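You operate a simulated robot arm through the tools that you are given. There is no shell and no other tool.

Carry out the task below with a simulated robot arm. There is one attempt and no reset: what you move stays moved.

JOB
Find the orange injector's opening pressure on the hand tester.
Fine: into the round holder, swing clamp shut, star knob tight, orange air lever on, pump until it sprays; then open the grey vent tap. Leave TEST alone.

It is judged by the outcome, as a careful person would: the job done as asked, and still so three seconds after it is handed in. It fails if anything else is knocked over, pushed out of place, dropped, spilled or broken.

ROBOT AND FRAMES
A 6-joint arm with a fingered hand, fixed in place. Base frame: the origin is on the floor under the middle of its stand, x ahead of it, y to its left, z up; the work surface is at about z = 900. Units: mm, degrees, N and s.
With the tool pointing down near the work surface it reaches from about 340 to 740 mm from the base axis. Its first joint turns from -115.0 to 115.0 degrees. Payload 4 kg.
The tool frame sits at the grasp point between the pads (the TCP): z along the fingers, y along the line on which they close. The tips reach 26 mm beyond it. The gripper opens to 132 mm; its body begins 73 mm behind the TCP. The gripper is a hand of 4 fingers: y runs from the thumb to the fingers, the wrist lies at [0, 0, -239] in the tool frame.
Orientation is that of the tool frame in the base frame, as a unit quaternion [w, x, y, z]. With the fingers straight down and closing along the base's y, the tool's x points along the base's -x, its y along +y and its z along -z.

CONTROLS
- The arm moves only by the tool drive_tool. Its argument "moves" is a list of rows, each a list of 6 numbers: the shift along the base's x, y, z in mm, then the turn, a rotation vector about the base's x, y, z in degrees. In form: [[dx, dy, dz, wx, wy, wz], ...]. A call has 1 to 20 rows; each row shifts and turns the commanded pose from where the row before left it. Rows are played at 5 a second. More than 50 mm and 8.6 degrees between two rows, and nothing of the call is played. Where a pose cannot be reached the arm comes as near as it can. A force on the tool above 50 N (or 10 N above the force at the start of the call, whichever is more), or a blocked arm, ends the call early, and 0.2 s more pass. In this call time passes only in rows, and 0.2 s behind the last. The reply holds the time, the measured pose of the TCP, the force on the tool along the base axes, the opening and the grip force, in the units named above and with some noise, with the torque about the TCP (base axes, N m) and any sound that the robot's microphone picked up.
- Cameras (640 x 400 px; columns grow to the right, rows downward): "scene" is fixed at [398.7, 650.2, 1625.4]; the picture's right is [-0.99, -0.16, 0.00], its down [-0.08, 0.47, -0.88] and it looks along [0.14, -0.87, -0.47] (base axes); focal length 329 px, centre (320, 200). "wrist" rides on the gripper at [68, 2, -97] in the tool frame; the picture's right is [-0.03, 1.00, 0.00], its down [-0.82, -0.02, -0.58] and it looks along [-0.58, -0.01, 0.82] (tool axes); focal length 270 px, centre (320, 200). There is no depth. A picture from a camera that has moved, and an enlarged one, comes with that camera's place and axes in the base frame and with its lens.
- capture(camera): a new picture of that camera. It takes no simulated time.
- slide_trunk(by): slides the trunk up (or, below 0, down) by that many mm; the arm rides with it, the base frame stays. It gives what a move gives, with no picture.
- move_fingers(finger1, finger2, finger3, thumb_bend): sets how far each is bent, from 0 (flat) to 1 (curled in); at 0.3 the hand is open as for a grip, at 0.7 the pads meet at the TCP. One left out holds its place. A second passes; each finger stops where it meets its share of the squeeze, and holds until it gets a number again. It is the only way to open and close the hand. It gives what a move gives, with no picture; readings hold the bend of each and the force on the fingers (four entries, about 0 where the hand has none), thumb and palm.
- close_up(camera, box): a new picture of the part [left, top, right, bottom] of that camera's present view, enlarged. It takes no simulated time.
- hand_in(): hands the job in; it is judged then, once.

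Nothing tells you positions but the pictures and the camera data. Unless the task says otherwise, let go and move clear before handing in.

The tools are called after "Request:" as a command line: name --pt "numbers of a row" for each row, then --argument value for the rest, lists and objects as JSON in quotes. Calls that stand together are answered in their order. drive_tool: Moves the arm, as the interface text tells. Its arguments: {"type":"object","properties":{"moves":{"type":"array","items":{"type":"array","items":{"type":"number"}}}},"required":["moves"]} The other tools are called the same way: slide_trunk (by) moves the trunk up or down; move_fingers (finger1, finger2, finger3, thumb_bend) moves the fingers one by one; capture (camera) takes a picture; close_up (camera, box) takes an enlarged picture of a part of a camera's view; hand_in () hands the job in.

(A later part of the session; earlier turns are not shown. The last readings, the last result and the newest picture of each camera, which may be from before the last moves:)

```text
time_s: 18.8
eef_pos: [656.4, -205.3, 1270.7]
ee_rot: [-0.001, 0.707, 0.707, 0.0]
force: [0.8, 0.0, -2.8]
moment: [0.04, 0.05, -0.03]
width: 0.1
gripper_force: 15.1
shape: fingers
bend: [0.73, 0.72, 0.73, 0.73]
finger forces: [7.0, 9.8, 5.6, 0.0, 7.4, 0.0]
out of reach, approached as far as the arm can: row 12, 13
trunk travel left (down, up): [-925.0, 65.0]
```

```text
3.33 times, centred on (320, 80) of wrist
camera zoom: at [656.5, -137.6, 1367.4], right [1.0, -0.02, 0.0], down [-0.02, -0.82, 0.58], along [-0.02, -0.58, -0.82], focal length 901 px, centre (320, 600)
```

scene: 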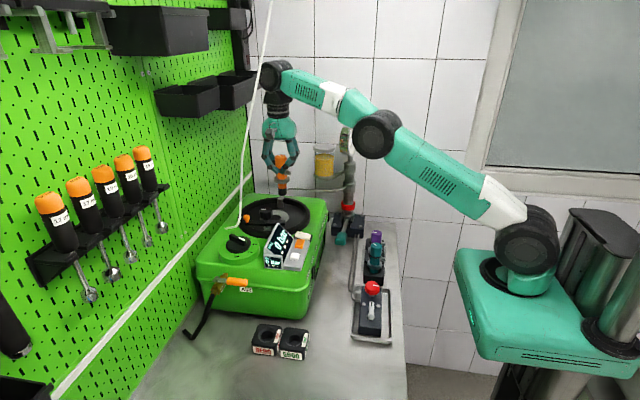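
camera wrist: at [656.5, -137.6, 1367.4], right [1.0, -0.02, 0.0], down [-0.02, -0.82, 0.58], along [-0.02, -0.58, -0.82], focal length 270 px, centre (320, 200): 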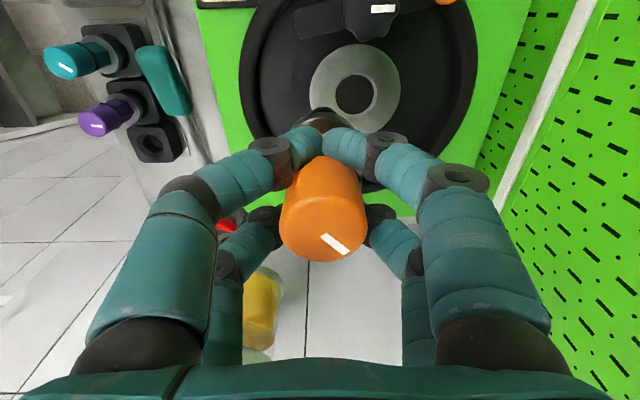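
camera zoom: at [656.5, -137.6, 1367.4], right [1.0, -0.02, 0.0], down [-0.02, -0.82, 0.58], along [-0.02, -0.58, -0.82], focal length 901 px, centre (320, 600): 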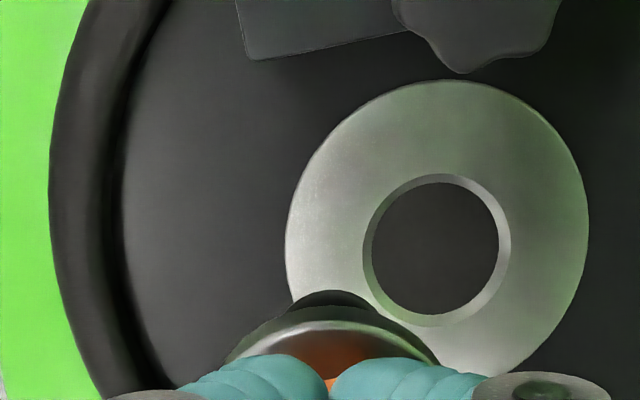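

The arm reached its limit about 27 mm short of the holder at this height, and a white cable hangs near here. I'll look at the cable closely before going on.

Request:
close_up --camera "scene" --box '[210, 0, 330, 80]'

Request:
close_up --camera "scene" --box '[210, 60, 330, 140]'

Request:
close_up --camera "scene" --box '[210, 140, 330, 220]'

Request:
close_up --camera "wrist" --box '[400, 0, 640, 200]'

```text
5.00 times, centred on (270, 40) of scene
camera zoom: at [398.7, 650.2, 1625.4], right [-0.99, -0.16, 0.0], down [-0.08, 0.47, -0.88], along [0.14, -0.87, -0.47], focal length 1646 px, centre (570, 1000)
```

zoom: 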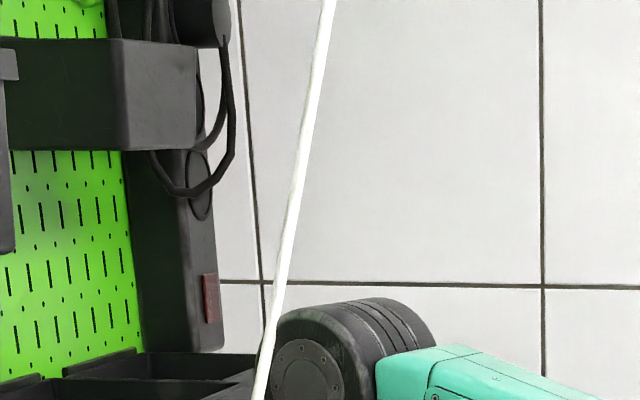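

```text
5.00 times, centred on (270, 100) of scene
camera zoom: at [398.7, 650.2, 1625.4], right [-0.99, -0.16, 0.0], down [-0.08, 0.47, -0.88], along [0.14, -0.87, -0.47], focal length 1646 px, centre (570, 700)
```

zoom: 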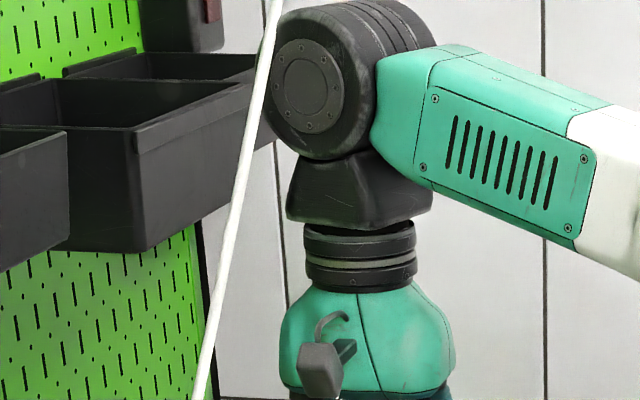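

```text
5.00 times, centred on (270, 180) of scene
camera zoom: at [398.7, 650.2, 1625.4], right [-0.99, -0.16, 0.0], down [-0.08, 0.47, -0.88], along [0.14, -0.87, -0.47], focal length 1646 px, centre (570, 300)
```

zoom: 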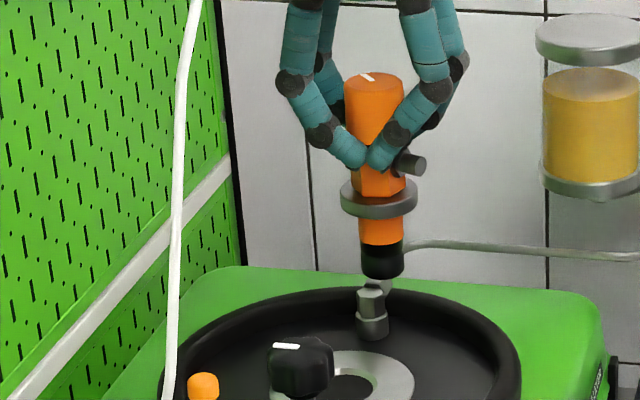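

```text
2.00 times, centred on (520, 100) of wrist
camera zoom: at [656.5, -137.6, 1367.4], right [1.0, -0.02, 0.0], down [-0.02, -0.82, 0.58], along [-0.02, -0.58, -0.82], focal length 541 px, centre (-80, 400)
```

zoom: 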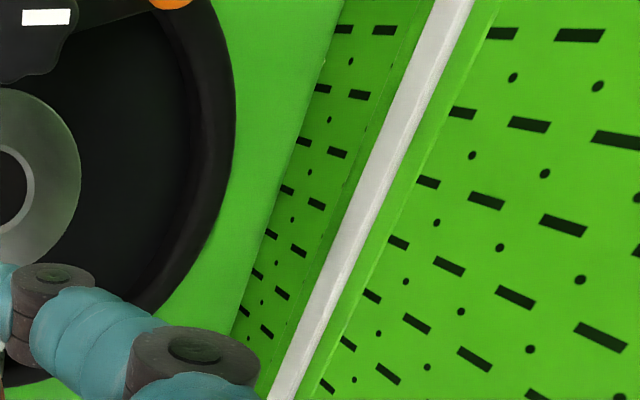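

The cable slants from about (740,-61,1147) up to (660,-225,1677), so lower is further away from it; I'll descend before going further forward and keep the trunk where it is. The holder measures about (689,-206), ring at z≈1089; I'll lower to about z=1215 first and re-check.

Request:
drive_tool --pt "0 0 -15 0 0 0" --pt "0 0 -20 0 0 0" --pt "0 0 -20 0 0 0"

Request:
close_up --camera "scene" --box '[210, 60, 330, 140]'

Request:
close_up --camera "wrist" --box '[240, 20, 400, 140]'

Request:
close_up --camera "scene" --box '[220, 140, 340, 240]'

```text
time_s: 19.6
eef_pos: [655.1, -205.5, 1215.4]
ee_rot: [-0.001, 0.707, 0.707, 0.0]
force: [0.0, 0.1, -3.3]
moment: [-0.02, 0.03, -0.02]
width: 0.1
gripper_force: 14.8
shape: fingers
bend: [0.73, 0.72, 0.73, 0.73]
finger forces: [6.9, 9.8, 5.5, 0.1, 7.3, 0.0]
trunk travel left (down, up): [-925.0, 65.0]
```

```text
5.00 times, centred on (270, 100) of scene
camera zoom: at [398.7, 650.2, 1625.4], right [-0.99, -0.16, 0.0], down [-0.08, 0.47, -0.88], along [0.14, -0.87, -0.47], focal length 1646 px, centre (570, 700)
```

zoom: 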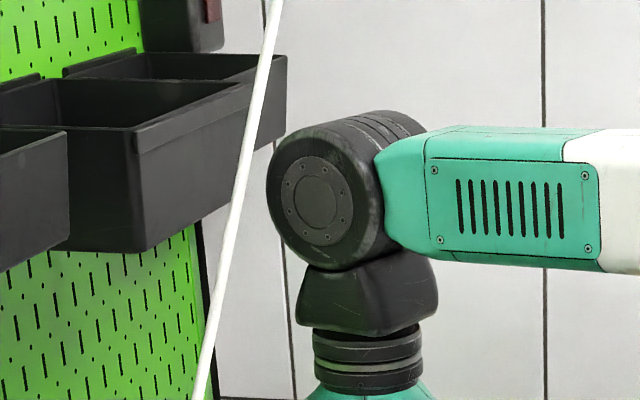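

```text
3.33 times, centred on (320, 80) of wrist
camera zoom: at [655.8, -137.1, 1312.6], right [1.0, -0.02, 0.0], down [-0.02, -0.82, 0.58], along [-0.01, -0.58, -0.82], focal length 901 px, centre (320, 600)
```

zoom: 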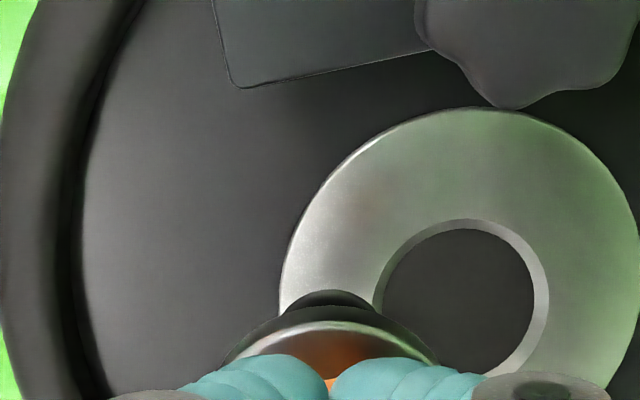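

```text
4.00 times, centred on (280, 190) of scene
camera zoom: at [398.7, 650.2, 1625.4], right [-0.99, -0.16, 0.0], down [-0.08, 0.47, -0.88], along [0.14, -0.87, -0.47], focal length 1317 px, centre (480, 240)
```

zoom: 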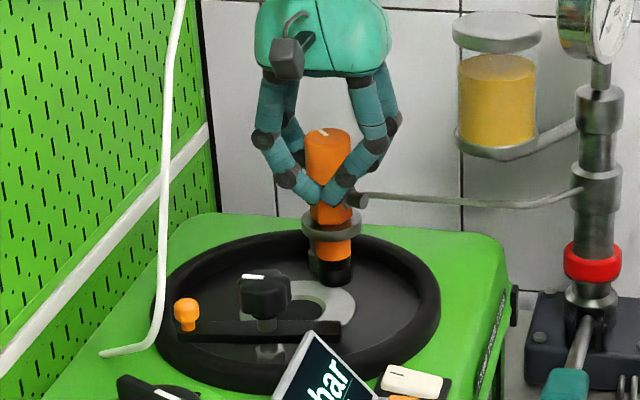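

The cable is well clear at this height, and the holder centre is about 34 mm ahead in x and 1 mm in -y. I'll move over it and check alignment.

Request:
drive_tool --pt "17 0 0 0 0 0" --pt "17 -1 0 0 0 0" --pt "0 0 0 0 0 0"

Request:
close_up --camera "wrist" --box '[220, 20, 420, 140]'

Request:
close_up --camera "scene" --box '[220, 140, 340, 240]'

Request:
close_up --camera "scene" --box '[210, 60, 330, 140]'

```text
time_s: 20.4
eef_pos: [680.0, -205.2, 1214.8]
ee_rot: [-0.001, 0.707, 0.707, 0.0]
force: [1.1, -0.4, -3.1]
moment: [0.03, 0.03, 0.0]
width: 0.2
gripper_force: 14.7
shape: fingers
bend: [0.73, 0.73, 0.73, 0.73]
finger forces: [7.0, 10.5, 5.4, 0.1, 7.3, 0.0]
out of reach, approached as far as the arm can: row 2
trunk travel left (down, up): [-925.0, 65.0]
```

```text
3.20 times, centred on (320, 80) of wrist
camera zoom: at [682.0, -137.4, 1311.7], right [1.0, -0.02, 0.0], down [-0.02, -0.82, 0.58], along [-0.02, -0.58, -0.82], focal length 865 px, centre (320, 584)
```

zoom: 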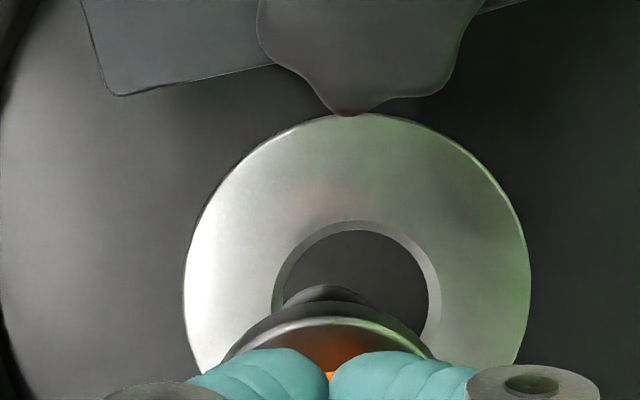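

```text
4.00 times, centred on (280, 190) of scene
camera zoom: at [398.7, 650.2, 1625.4], right [-0.99, -0.16, 0.0], down [-0.08, 0.47, -0.88], along [0.14, -0.87, -0.47], focal length 1317 px, centre (480, 240)
```

zoom: 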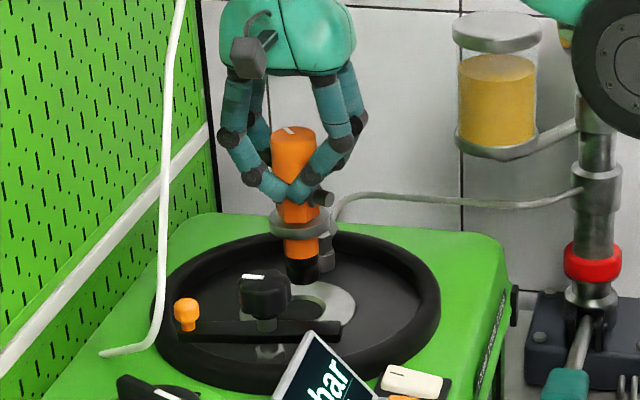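

```text
5.00 times, centred on (270, 100) of scene
camera zoom: at [398.7, 650.2, 1625.4], right [-0.99, -0.16, 0.0], down [-0.08, 0.47, -0.88], along [0.14, -0.87, -0.47], focal length 1646 px, centre (570, 700)
```

zoom: 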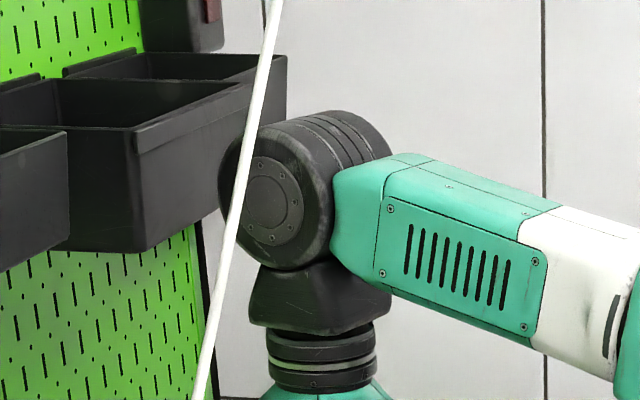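

Alignment in y is right and x is about 8 mm short; reach grows as I go lower, so I'll go down with small forward shifts and let the nose enter the wide hole.

Request:
drive_tool --pt "2 -0.5 -8 0 0 0" --pt "2 -0.5 -8 0 0 0" --pt "0 0 -4 0 0 0" --pt "2 0 -5 0 0 0" --pt "2 0 -5 0 0 0"

Request:
close_up --camera "wrist" --box '[220, 20, 420, 140]'

Request:
close_up --camera "scene" --box '[220, 150, 340, 250]'

```text
time_s: 21.6
eef_pos: [688.5, -206.2, 1183.4]
ee_rot: [0.001, 0.707, 0.707, 0.0]
force: [-0.2, -0.3, -3.4]
moment: [-0.01, -0.01, 0.01]
width: 0.0
gripper_force: 15.2
shape: fingers
bend: [0.73, 0.73, 0.73, 0.73]
finger forces: [6.9, 10.2, 5.3, 0.0, 7.3, 0.2]
trunk travel left (down, up): [-925.0, 65.0]
```

```text
3.20 times, centred on (320, 80) of wrist
camera zoom: at [689.1, -138.1, 1282.3], right [1.0, -0.02, 0.0], down [-0.02, -0.82, 0.58], along [-0.01, -0.58, -0.82], focal length 865 px, centre (320, 584)
```

zoom: 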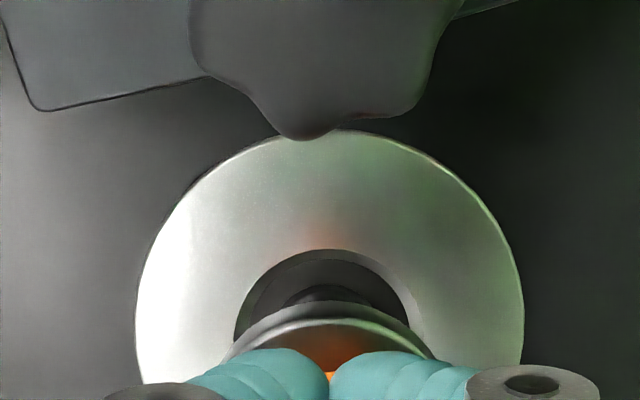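

```text
4.00 times, centred on (280, 200) of scene
camera zoom: at [398.7, 650.2, 1625.4], right [-0.99, -0.16, 0.0], down [-0.08, 0.47, -0.88], along [0.14, -0.87, -0.47], focal length 1317 px, centre (480, 200)
```

zoom: 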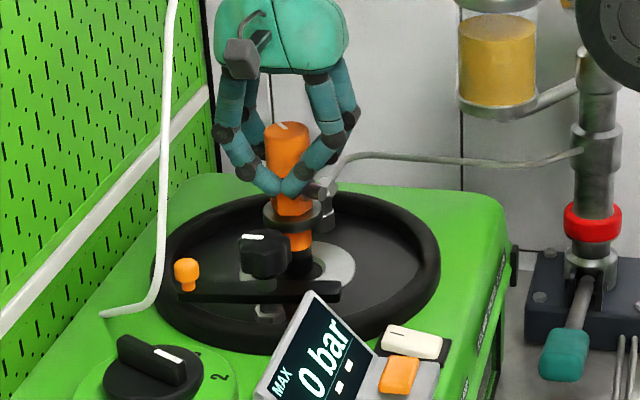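

The nose is centred in the ring's hole. I'll lower gently until the flange meets the ring.

Request:
drive_tool --pt "0 -0.5 -6 0 0 0" --pt "0 0 -6 0 0 0" --pt "0 0 -5 0 0 0" --pt "0 0 -4 0 0 0"

Request:
close_up --camera "wrist" --box '[220, 20, 420, 140]'

Request:
close_up --camera "scene" --box '[250, 160, 330, 230]'

```text
time_s: 22.6
eef_pos: [688.2, -206.1, 1163.5]
ee_rot: [-0.001, 0.707, 0.707, 0.0]
force: [0.1, 0.1, -3.1]
moment: [0.01, 0.01, 0.01]
width: 0.0
gripper_force: 14.3
shape: fingers
bend: [0.73, 0.73, 0.73, 0.73]
finger forces: [6.9, 10.3, 5.3, 0.0, 7.3, 0.0]
trunk travel left (down, up): [-925.0, 65.0]
```

```text
3.20 times, centred on (320, 80) of wrist
camera zoom: at [689.4, -138.2, 1261.4], right [1.0, -0.02, 0.0], down [-0.02, -0.82, 0.58], along [-0.02, -0.58, -0.82], focal length 865 px, centre (320, 584)
```

zoom: 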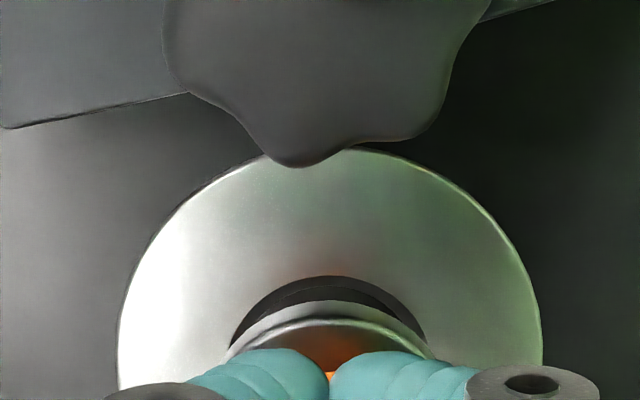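

```text
5.71 times, centred on (290, 195) of scene
camera zoom: at [398.7, 650.2, 1625.4], right [-0.99, -0.16, 0.0], down [-0.08, 0.47, -0.88], along [0.14, -0.87, -0.47], focal length 1881 px, centre (491, 229)
```

zoom: 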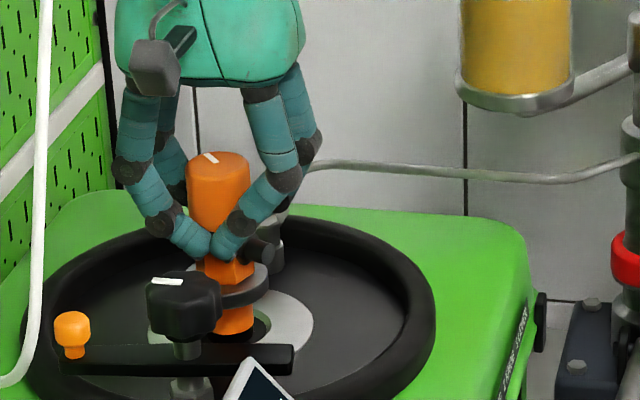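

Request:
drive_tool --pt "0 0 -3 0 0 0" --pt "0 0 -3 0 0 0" --pt "0 0 -3 0 0 0"

Request:
close_up --camera "wrist" --box '[220, 20, 420, 140]'

Request:
close_up --camera "scene" --box '[250, 170, 314, 226]'

```text
time_s: 23.4
eef_pos: [687.3, -206.4, 1156.2]
ee_rot: [0.0, 0.707, 0.707, 0.0]
force: [0.3, -0.3, -2.9]
moment: [0.01, 0.04, 0.0]
width: 0.1
gripper_force: 14.4
shape: fingers
bend: [0.73, 0.73, 0.73, 0.73]
finger forces: [7.1, 10.2, 5.3, 0.0, 7.3, 0.0]
trunk travel left (down, up): [-925.0, 65.0]
```

```text
3.20 times, centred on (320, 80) of wrist
camera zoom: at [689.0, -138.4, 1252.7], right [1.0, -0.02, 0.0], down [-0.02, -0.82, 0.58], along [-0.01, -0.58, -0.82], focal length 865 px, centre (320, 584)
```

zoom: 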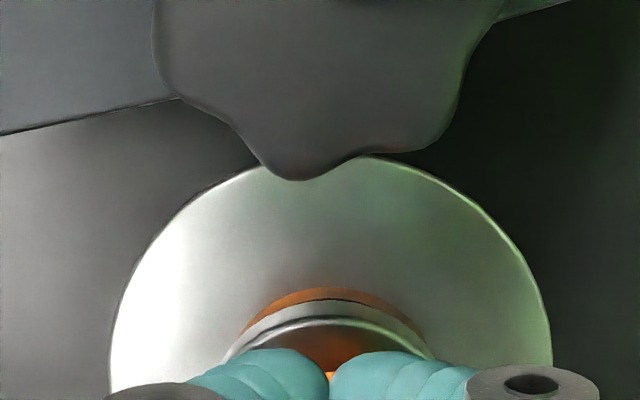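

```text
7.14 times, centred on (282, 198) of scene
camera zoom: at [398.7, 650.2, 1625.4], right [-0.99, -0.16, 0.0], down [-0.08, 0.47, -0.88], along [0.14, -0.87, -0.47], focal length 2352 px, centre (591, 214)
```

zoom: 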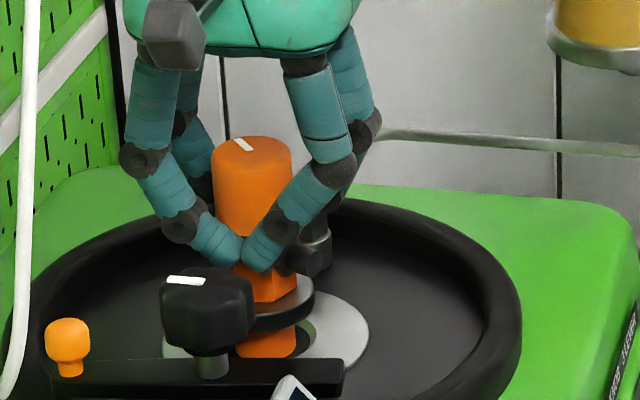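

Request:
drive_tool --pt "0 0 -3 0 0 0" --pt "0 0 -3 0 0 0" --pt "0 0 -3 0 0 0"

Request:
close_up --camera "wrist" --box '[220, 20, 420, 140]'

Request:
close_up --camera "scene" --box '[250, 170, 314, 226]'

```text
time_s: 24.2
eef_pos: [688.0, -206.4, 1147.1]
ee_rot: [0.0, 0.708, 0.706, 0.0]
force: [0.0, 0.2, -3.3]
moment: [0.02, 0.0, -0.02]
width: 0.1
gripper_force: 15.1
shape: fingers
bend: [0.73, 0.73, 0.73, 0.73]
finger forces: [7.0, 10.3, 5.3, 0.0, 7.2, 0.0]
trunk travel left (down, up): [-925.0, 65.0]
```

```text
3.20 times, centred on (320, 80) of wrist
camera zoom: at [689.0, -138.7, 1243.9], right [1.0, -0.02, 0.0], down [-0.02, -0.82, 0.58], along [-0.01, -0.58, -0.82], focal length 865 px, centre (320, 584)
```

zoom: 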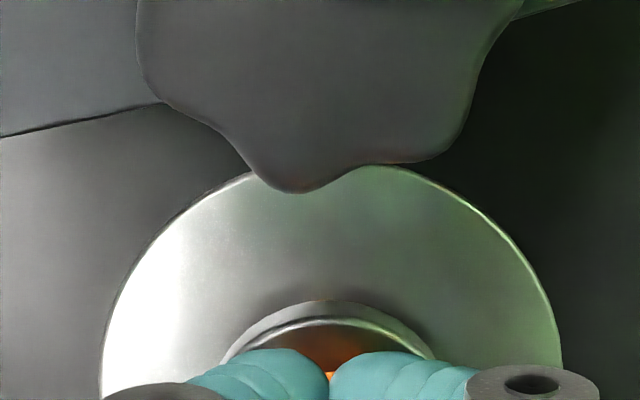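

```text
7.14 times, centred on (282, 198) of scene
camera zoom: at [398.7, 650.2, 1625.4], right [-0.99, -0.16, 0.0], down [-0.08, 0.47, -0.88], along [0.14, -0.87, -0.47], focal length 2352 px, centre (591, 214)
```

zoom: 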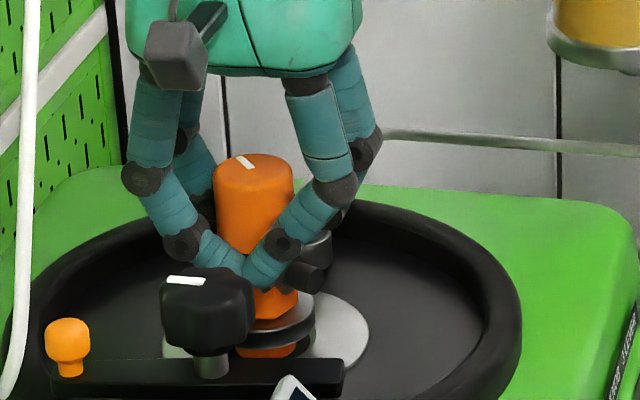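

Request:
drive_tool --pt "0 0 -2 0 0 0" --pt "0 0 -2 0 0 0" --pt "0 0 -1.5 0 0 0"

Request:
close_up --camera "scene" --box '[250, 170, 314, 226]'

```text
time_s: 25.0
eef_pos: [687.1, -207.6, 1141.4]
ee_rot: [0.002, 0.707, 0.707, 0.0]
force: [0.8, -1.1, 4.5]
moment: [-0.07, -0.12, 0.01]
width: 0.0
gripper_force: 14.0
shape: fingers
bend: [0.73, 0.73, 0.73, 0.73]
finger forces: [5.9, 10.4, 4.6, 0.1, 7.3, 0.1]
trunk travel left (down, up): [-925.0, 65.0]
```

```text
7.14 times, centred on (282, 198) of scene
camera zoom: at [398.7, 650.2, 1625.4], right [-0.99, -0.16, 0.0], down [-0.08, 0.47, -0.88], along [0.14, -0.87, -0.47], focal length 2352 px, centre (591, 214)
```

zoom: 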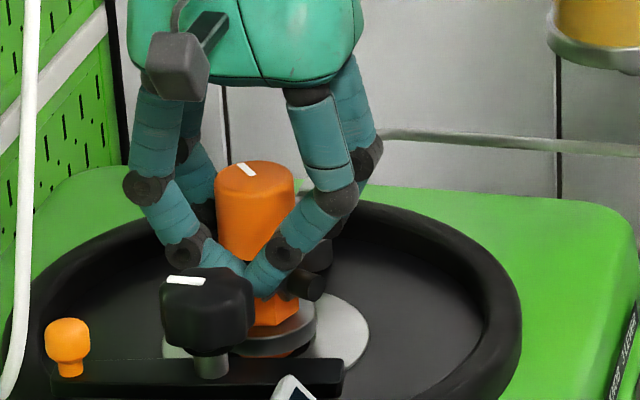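

The force rose by about 8 N: the flange is seated on the ring. I'll open the fingers partly and check the injector stays upright.

Request:
move_fingers --finger1 0.45 --finger2 0.45 --finger3 0.45 --thumb_bend 0.45

Request:
capture --camera "wrist"

Request:
close_up --camera "scene" --box '[240, 160, 320, 230]'

```text
time_s: 26.0
eef_pos: [688.7, -206.3, 1140.9]
ee_rot: [0.0, 0.707, 0.707, 0.001]
force: [-0.5, -0.3, -0.3]
moment: [-0.02, 0.0, 0.02]
width: 82.3
gripper_force: 0.1
shape: fingers
bend: [0.45, 0.45, 0.45, 0.45]
finger forces: [0.0, 0.0, 0.0, 0.0, 0.0, 0.1]
trunk travel left (down, up): [-925.0, 65.0]
```

```text
taken
camera wrist: at [689.0, -138.5, 1238.2], right [1.0, -0.02, 0.0], down [-0.02, -0.82, 0.58], along [-0.01, -0.58, -0.82], focal length 270 px, centre (320, 200)
```

wrist: 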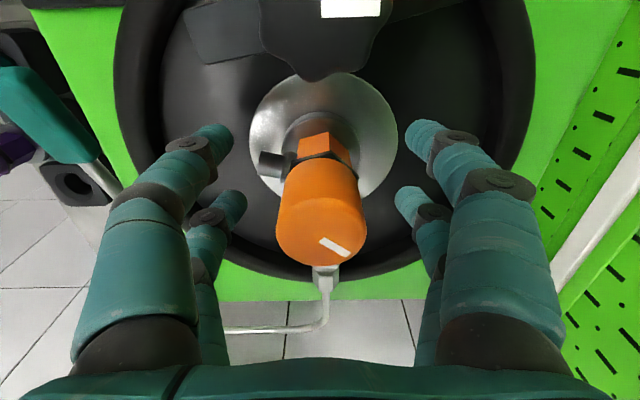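

```text
5.71 times, centred on (280, 195) of scene
camera zoom: at [398.7, 650.2, 1625.4], right [-0.99, -0.16, 0.0], down [-0.08, 0.47, -0.88], along [0.14, -0.87, -0.47], focal length 1881 px, centre (549, 229)
```

zoom: 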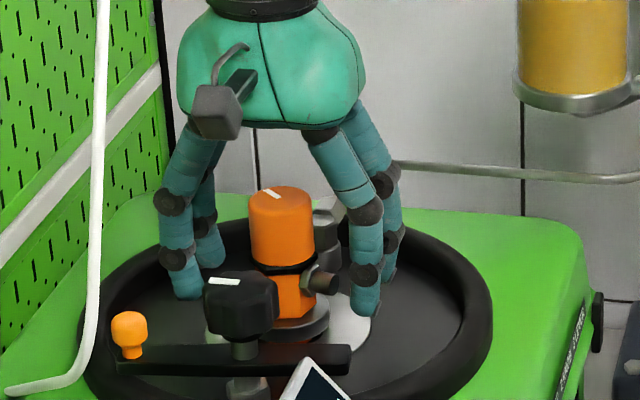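

The injector stands upright in the holder. Now I'll lift straight up clear of its cap, back away, and turn the hand back +90° so the camera can inspect the clamp bar; the plan is to push the bar's near end (away from the cable) round towards the injector.

Request:
drive_tool --pt "0 0 10 0 0 0" --pt "0 0 15 0 0 0" --pt "0 0 15 0 0 0" --pt "-3 0 15 0 0 0" --pt "-15 0 15 0 0 0" --pt "-30 0 15 0 0 0" --pt "-40 10 10 0 0 0" --pt "-40 20 0 0 0 0"

Request:
drive_tool --pt "0 5 0 0 0 8.18182" --pt "0 5 0 0 0 8.18182" --pt "0 5 0 0 0 8.18182" --pt "0 5 0 0 0 8.18182" --pt "0 5 0 0 0 8.18182" --pt "0 5 0 0 0 8.18182" --pt "0 0 0 0 0 8.18182" --pt "0 0 0 0 0 8.18182" --pt "0 0 0 0 0 8.18182" --pt "0 0 0 0 0 8.18182" --pt "0 0 0 0 0 8.18182"

Request:
capture --camera "wrist"

Request:
close_up --camera "wrist" --box '[200, 60, 440, 210]'

Request:
close_up --camera "scene" --box '[220, 160, 340, 250]'

```text
time_s: 27.8
eef_pos: [558.4, -176.7, 1236.8]
ee_rot: [0.002, 0.707, 0.707, 0.0]
force: [0.0, 0.1, -0.3]
moment: [0.01, -0.04, 0.0]
width: 82.2
gripper_force: 0.0
shape: fingers
bend: [0.45, 0.45, 0.45, 0.45]
finger forces: [0.1, 0.1, 0.0, 0.0, 0.1, 0.0]
trunk travel left (down, up): [-925.0, 65.0]
```

```text
time_s: 30.2
eef_pos: [560.4, -147.0, 1235.4]
ee_rot: [0.0, -0.002, 1.0, 0.0]
force: [-1.2, 0.0, 0.4]
moment: [0.0, 0.03, 0.04]
width: 82.5
gripper_force: 0.0
shape: fingers
bend: [0.45, 0.45, 0.45, 0.45]
finger forces: [0.1, 0.1, 0.0, 0.0, 0.1, 0.1]
trunk travel left (down, up): [-925.0, 65.0]
```

```text
taken
camera wrist: at [490.8, -145.0, 1333.4], right [0.02, 1.0, 0.0], down [0.82, -0.02, 0.58], along [0.58, -0.01, -0.82], focal length 270 px, centre (320, 200)
```

wrist: 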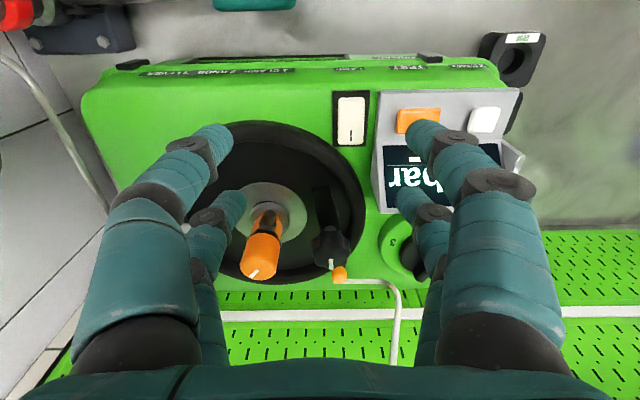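

```text
2.67 times, centred on (320, 135) of wrist
camera zoom: at [490.8, -145.0, 1333.4], right [0.02, 1.0, 0.0], down [0.82, -0.02, 0.58], along [0.58, -0.01, -0.82], focal length 721 px, centre (320, 373)
```

zoom: 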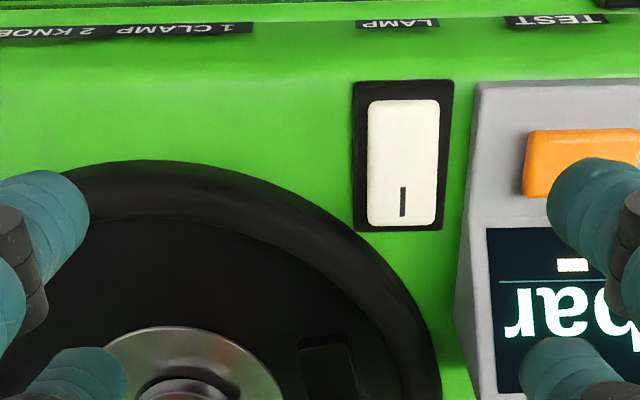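

```text
4.44 times, centred on (280, 205) of scene
camera zoom: at [398.7, 650.2, 1625.4], right [-0.99, -0.16, 0.0], down [-0.08, 0.47, -0.88], along [0.14, -0.87, -0.47], focal length 1463 px, centre (498, 178)
```

zoom: 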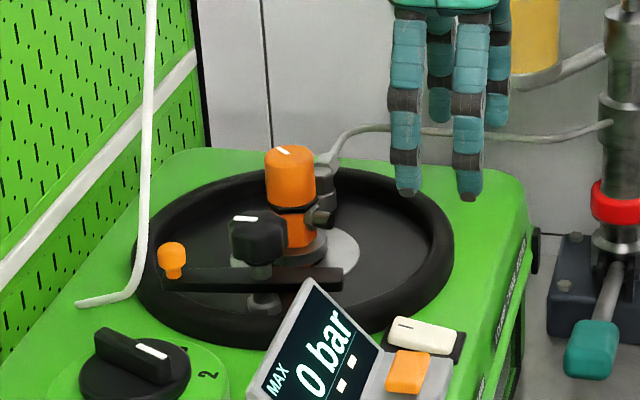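

Request:
close_up --camera "wrist" --box '[220, 170, 420, 300]'

Request:
close_up --camera "scene" --box '[236, 180, 300, 232]'

```text
3.08 times, centred on (320, 235) of wrist
camera zoom: at [490.8, -145.0, 1333.4], right [0.02, 1.0, 0.0], down [0.82, -0.02, 0.58], along [0.58, -0.01, -0.82], focal length 832 px, centre (320, 92)
```

zoom: 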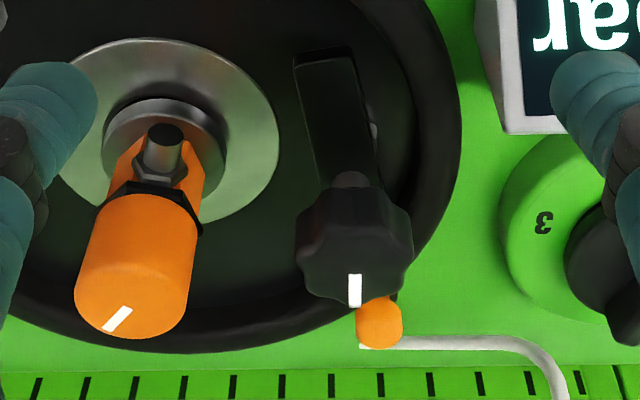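

```text
7.69 times, centred on (268, 206) of scene
camera zoom: at [398.7, 650.2, 1625.4], right [-0.99, -0.16, 0.0], down [-0.08, 0.47, -0.88], along [0.14, -0.87, -0.47], focal length 2533 px, centre (720, 154)
```

zoom: 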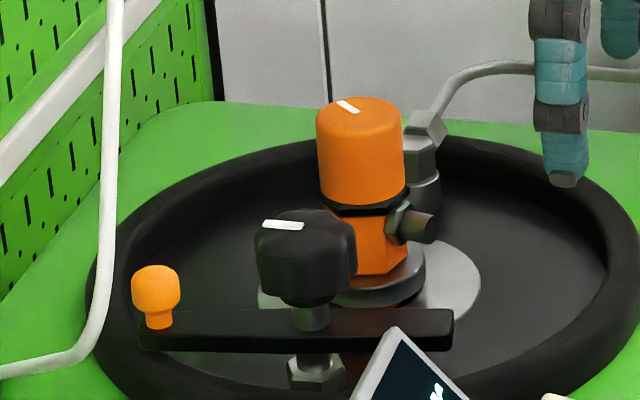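

The bar is about 18 mm wide at z≈1107–1121, near end at (627,-147), pivot at about (678,-139); the flange top sits just below the bar. I'll tuck thumb and finger 3 in, and position finger 2 behind the bar's near end, from above.

Request:
move_fingers --finger1 0.45 --finger2 0.45 --finger3 0.66 --thumb_bend 0.66

Request:
drive_tool --pt "30 -10 -5 0 0 0" --pt "31 -9 -15 0 0 0" --pt "0 0 -25 0 0 0" --pt "0 0 -15 0 0 0"

Request:
capture --camera "wrist"

Request:
close_up --camera "wrist" --box '[300, 80, 500, 205]'

Request:
close_up --camera "scene" --box '[236, 160, 332, 232]'

```text
time_s: 31.2
eef_pos: [559.4, -146.3, 1236.5]
ee_rot: [0.001, 0.0, 1.0, 0.001]
force: [0.0, 0.5, 0.2]
moment: [-0.06, -0.01, -0.01]
width: 47.8
gripper_force: 0.0
shape: fingers
bend: [0.45, 0.45, 0.66, 0.66]
finger forces: [0.0, 0.0, 0.0, 0.0, 0.0, 0.0]
trunk travel left (down, up): [-925.0, 65.0]
```

```text
time_s: 32.2
eef_pos: [620.5, -165.5, 1176.7]
ee_rot: [0.0, 0.0, 1.0, 0.0]
force: [-0.2, 1.1, 0.5]
moment: [-0.02, 0.02, -0.01]
width: 48.0
gripper_force: 0.1
shape: fingers
bend: [0.45, 0.45, 0.66, 0.66]
finger forces: [0.1, 0.1, 0.1, 0.0, 0.1, 0.0]
trunk travel left (down, up): [-925.0, 65.0]
```

```text
taken
camera wrist: at [551.9, -163.5, 1273.4], right [0.03, 1.0, 0.0], down [0.82, -0.02, 0.58], along [0.58, -0.01, -0.82], focal length 270 px, centre (320, 200)
```

wrist: 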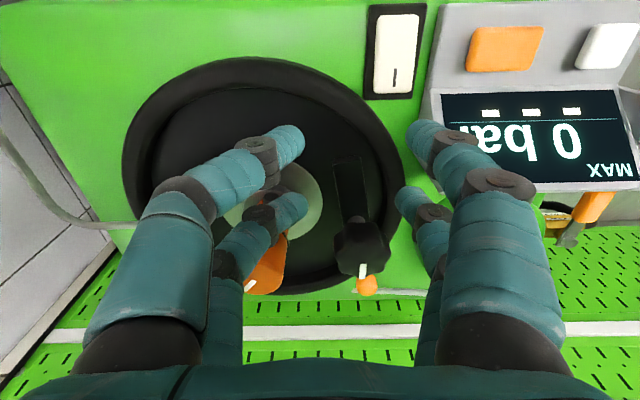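

```text
3.20 times, centred on (400, 142) of wrist
camera zoom: at [551.9, -163.5, 1273.4], right [0.03, 1.0, 0.0], down [0.82, -0.02, 0.58], along [0.58, -0.01, -0.82], focal length 865 px, centre (64, 384)
```

zoom: 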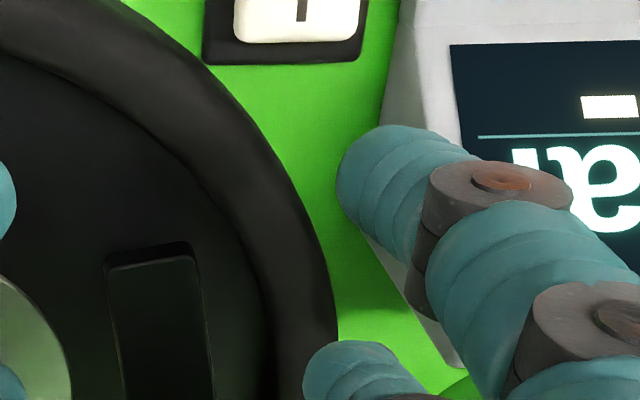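

```text
5.56 times, centred on (284, 196) of scene
camera zoom: at [398.7, 650.2, 1625.4], right [-0.99, -0.16, 0.0], down [-0.08, 0.47, -0.88], along [0.14, -0.87, -0.47], focal length 1829 px, centre (520, 222)
```

zoom: 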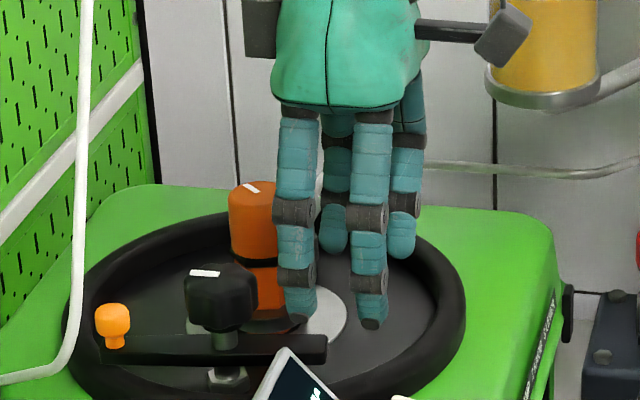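

Finger 2's tip is about (636,-117), behind the bar, with the display about 20 mm away. I'll also tuck in finger 1 (so only finger 2 is down near the lamp switch and display), shift slightly, and lower it beside the bar.

Request:
move_fingers --finger1 0.64

Request:
drive_tool --pt "4 0 -10 0 0 0" --pt "0 0 -10 0 0 0" --pt "0 0 -10 0 0 0" --pt "0 0 -8 0 0 0"

Request:
capture --camera "wrist"

Request:
close_up --camera "scene" --box '[246, 172, 326, 232]'

```text
time_s: 33.2
eef_pos: [621.5, -165.1, 1176.4]
ee_rot: [0.0, 0.0, 1.0, 0.001]
force: [0.1, -1.0, 0.1]
moment: [0.0, 0.0, -0.02]
width: 17.0
gripper_force: 0.1
shape: fingers
bend: [0.64, 0.45, 0.66, 0.66]
finger forces: [0.0, 0.1, 0.0, 0.0, 0.0, 0.0]
trunk travel left (down, up): [-925.0, 65.0]
```

```text
time_s: 34.2
eef_pos: [624.5, -165.3, 1136.5]
ee_rot: [0.0, 0.0, 1.0, 0.0]
force: [-0.7, 0.0, 0.1]
moment: [0.0, 0.01, 0.0]
width: 16.8
gripper_force: 0.1
shape: fingers
bend: [0.64, 0.45, 0.66, 0.66]
finger forces: [0.1, 0.0, 0.0, 0.1, 0.0, 0.0]
trunk travel left (down, up): [-925.0, 65.0]
```

```text
taken
camera wrist: at [555.9, -163.9, 1235.2], right [0.03, 1.0, 0.0], down [0.82, -0.02, 0.58], along [0.58, -0.01, -0.82], focal length 270 px, centre (320, 200)
```

wrist: 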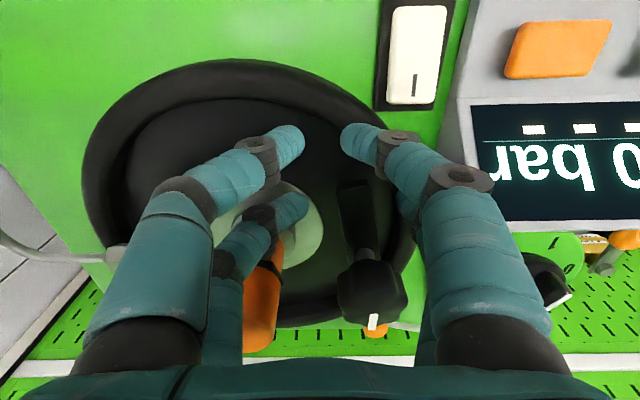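

```text
6.67 times, centred on (286, 202) of scene
camera zoom: at [398.7, 650.2, 1625.4], right [-0.99, -0.16, 0.0], down [-0.08, 0.47, -0.88], along [0.14, -0.87, -0.47], focal length 2195 px, centre (547, 187)
```

zoom: 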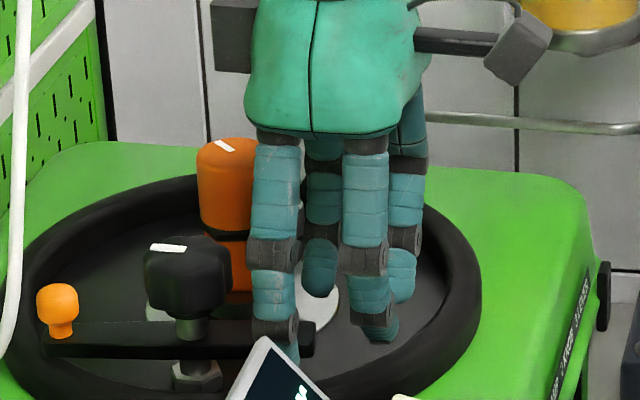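

Finger 2 is down behind the bar with no contact. I'll now push along an arc around the pivot, first a third of the way, and check that the bar follows.

Request:
drive_tool --pt "-2.3 -5.5 0 0 0 0" --pt "-2.3 -5.5 0 0 0 0" --pt "-1 -5.5 0 0 0 0" --pt "-0.5 -5.6 0 0 0 0" --pt "0.5 -5.6 0 0 0 0" --pt "1 -5.5 0 0 0 0"

Request:
capture --camera "wrist"

Request:
close_up --camera "scene" --box '[246, 172, 326, 232]'

```text
time_s: 35.6
eef_pos: [619.3, -198.3, 1138.0]
ee_rot: [0.0, 0.0, 1.0, 0.0]
force: [0.8, 0.0, -0.4]
moment: [0.05, -0.03, -0.02]
width: 17.1
gripper_force: 0.4
shape: fingers
bend: [0.64, 0.44, 0.66, 0.66]
finger forces: [0.1, 0.4, 0.0, 0.0, 0.1, 0.0]
trunk travel left (down, up): [-925.0, 65.0]
```

```text
taken
camera wrist: at [551.1, -197.3, 1235.2], right [0.03, 1.0, 0.0], down [0.82, -0.02, 0.58], along [0.58, -0.01, -0.82], focal length 270 px, centre (320, 200)
```

wrist: 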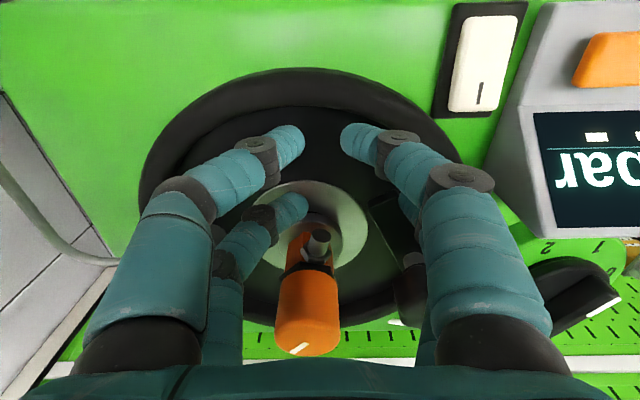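

```text
6.67 times, centred on (286, 202) of scene
camera zoom: at [398.7, 650.2, 1625.4], right [-0.99, -0.16, 0.0], down [-0.08, 0.47, -0.88], along [0.14, -0.87, -0.47], focal length 2195 px, centre (547, 187)
```

zoom: 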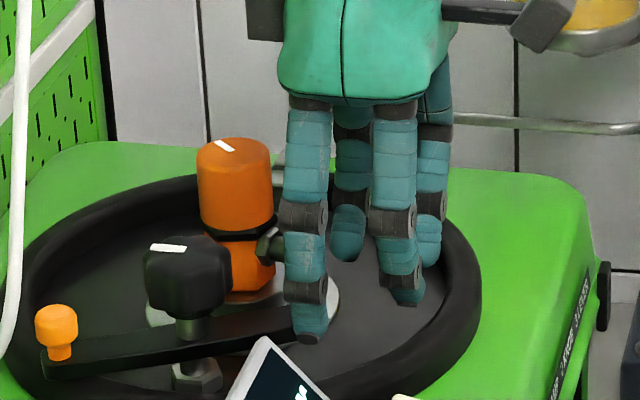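

The bar is following. I'll keep going along the arc.

Request:
drive_tool --pt "2.1 -5.2 0 0 0 0" --pt "2.2 -5.2 0 0 0 0" --pt "3.4 -4.5 0 0 0 0" --pt "3.4 -4.4 0 0 0 0"

Request:
capture --camera "wrist"

Request:
close_up --camera "scene" --box '[236, 172, 316, 232]'

```text
time_s: 36.6
eef_pos: [631.0, -218.5, 1137.8]
ee_rot: [-0.001, -0.001, 1.0, 0.0]
force: [-0.9, 0.6, 0.2]
moment: [0.03, -0.04, 0.04]
width: 16.9
gripper_force: 0.4
shape: fingers
bend: [0.64, 0.44, 0.66, 0.66]
finger forces: [0.0, 0.4, 0.0, 0.0, 0.1, 0.0]
trunk travel left (down, up): [-925.0, 65.0]
```

```text
taken
camera wrist: at [562.3, -216.4, 1235.2], right [0.03, 1.0, 0.0], down [0.82, -0.02, 0.58], along [0.58, -0.01, -0.82], focal length 270 px, centre (320, 200)
```

wrist: 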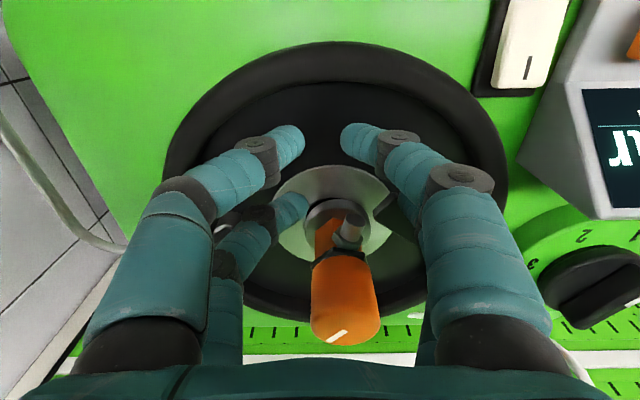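

```text
6.67 times, centred on (276, 202) of scene
camera zoom: at [398.7, 650.2, 1625.4], right [-0.99, -0.16, 0.0], down [-0.08, 0.47, -0.88], along [0.14, -0.87, -0.47], focal length 2195 px, centre (613, 187)
```

zoom: 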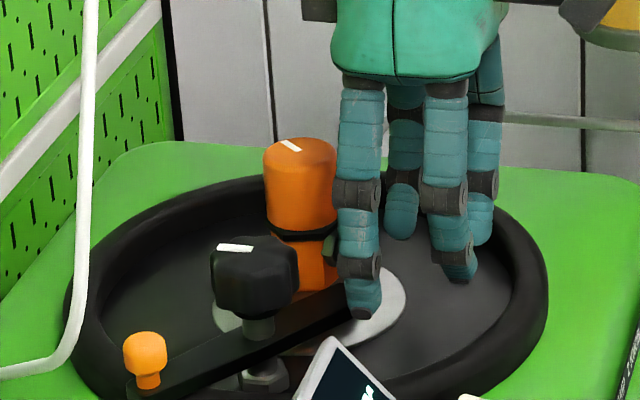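

Request:
drive_tool --pt "4.2 -1.8 0 0 0 0" --pt "4.2 -1.7 0 0 0 0" --pt "3 -0.5 0 0 0 0"

Request:
capture --camera "wrist"

Request:
close_up --camera "scene" --box '[236, 172, 316, 232]'

Request:
close_up --camera "wrist" --box '[280, 150, 440, 270]'

```text
time_s: 37.4
eef_pos: [641.8, -221.8, 1138.2]
ee_rot: [0.0, 0.0, 1.0, 0.0]
force: [-0.1, -0.9, 0.6]
moment: [-0.02, 0.05, 0.03]
width: 17.1
gripper_force: 0.3
shape: fingers
bend: [0.64, 0.45, 0.66, 0.66]
finger forces: [0.0, 0.6, 0.1, 0.1, 0.0, 0.1]
trunk travel left (down, up): [-925.0, 65.0]
```

```text
taken
camera wrist: at [573.6, -220.7, 1235.4], right [0.03, 1.0, 0.0], down [0.82, -0.02, 0.58], along [0.58, -0.01, -0.82], focal length 270 px, centre (320, 200)
```

wrist: 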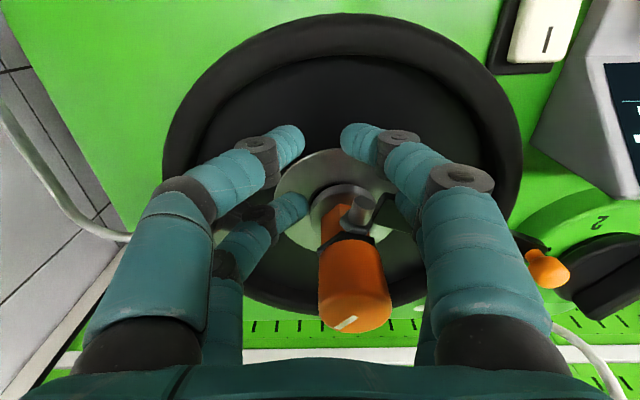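

```text
6.67 times, centred on (276, 202) of scene
camera zoom: at [398.7, 650.2, 1625.4], right [-0.99, -0.16, 0.0], down [-0.08, 0.47, -0.88], along [0.14, -0.87, -0.47], focal length 2195 px, centre (613, 187)
```

zoom: 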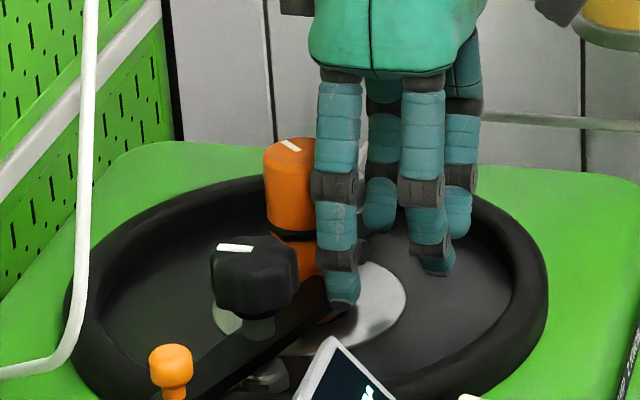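

```text
3.33 times, centred on (360, 210) of wrist
camera zoom: at [573.6, -220.7, 1235.4], right [0.03, 1.0, 0.0], down [0.82, -0.02, 0.58], along [0.58, -0.01, -0.82], focal length 901 px, centre (187, 167)
```

zoom: 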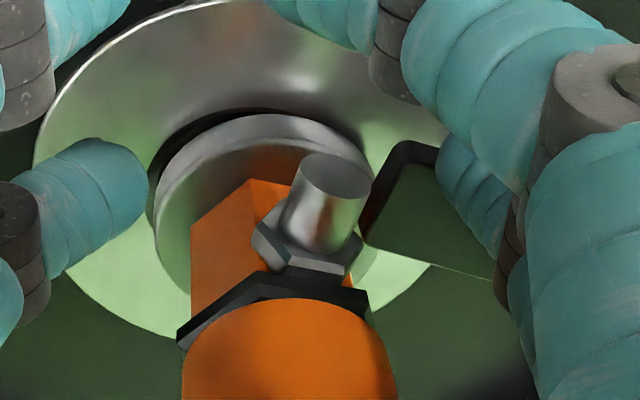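

The bar end is now right beside the injector's side stub. I'll continue in very small steps and watch for contact.

Request:
drive_tool --pt "2 -0.3 0 0 0 0" --pt "2 0 0 0 0 0"

Request:
close_up --camera "wrist" --box '[280, 150, 440, 270]'

Request:
close_up --camera "scene" --box '[246, 190, 302, 232]'

```text
time_s: 38.0
eef_pos: [644.8, -223.3, 1136.7]
ee_rot: [-0.001, 0.0, 1.0, 0.0]
force: [-2.0, -0.6, 0.7]
moment: [-0.01, 0.06, 0.04]
width: 16.8
gripper_force: 1.2
shape: fingers
bend: [0.64, 0.45, 0.66, 0.66]
finger forces: [0.0, 1.5, 0.0, 0.0, 0.1, 0.0]
trunk travel left (down, up): [-925.0, 65.0]
```

```text
3.33 times, centred on (360, 210) of wrist
camera zoom: at [577.1, -221.0, 1235.3], right [0.02, 1.0, 0.0], down [0.82, -0.02, 0.58], along [0.58, -0.01, -0.82], focal length 901 px, centre (187, 167)
```

zoom: 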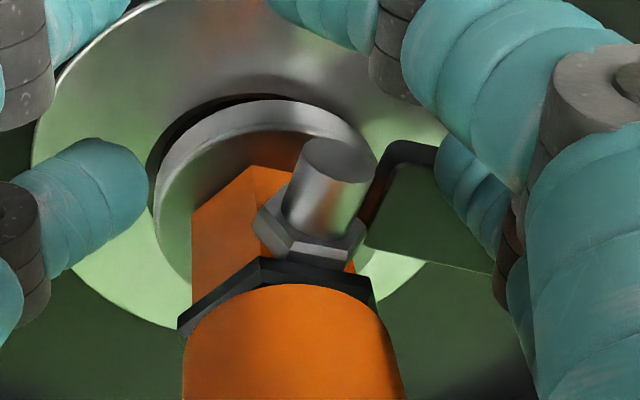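

```text
9.52 times, centred on (274, 211) of scene
camera zoom: at [398.7, 650.2, 1625.4], right [-0.99, -0.16, 0.0], down [-0.08, 0.47, -0.88], along [0.14, -0.87, -0.47], focal length 3136 px, centre (758, 95)
```

zoom: 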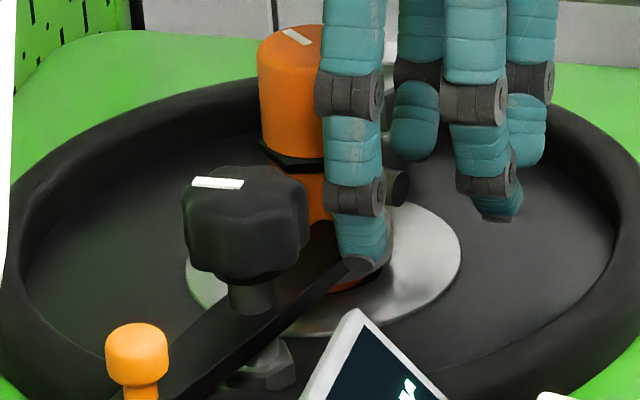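

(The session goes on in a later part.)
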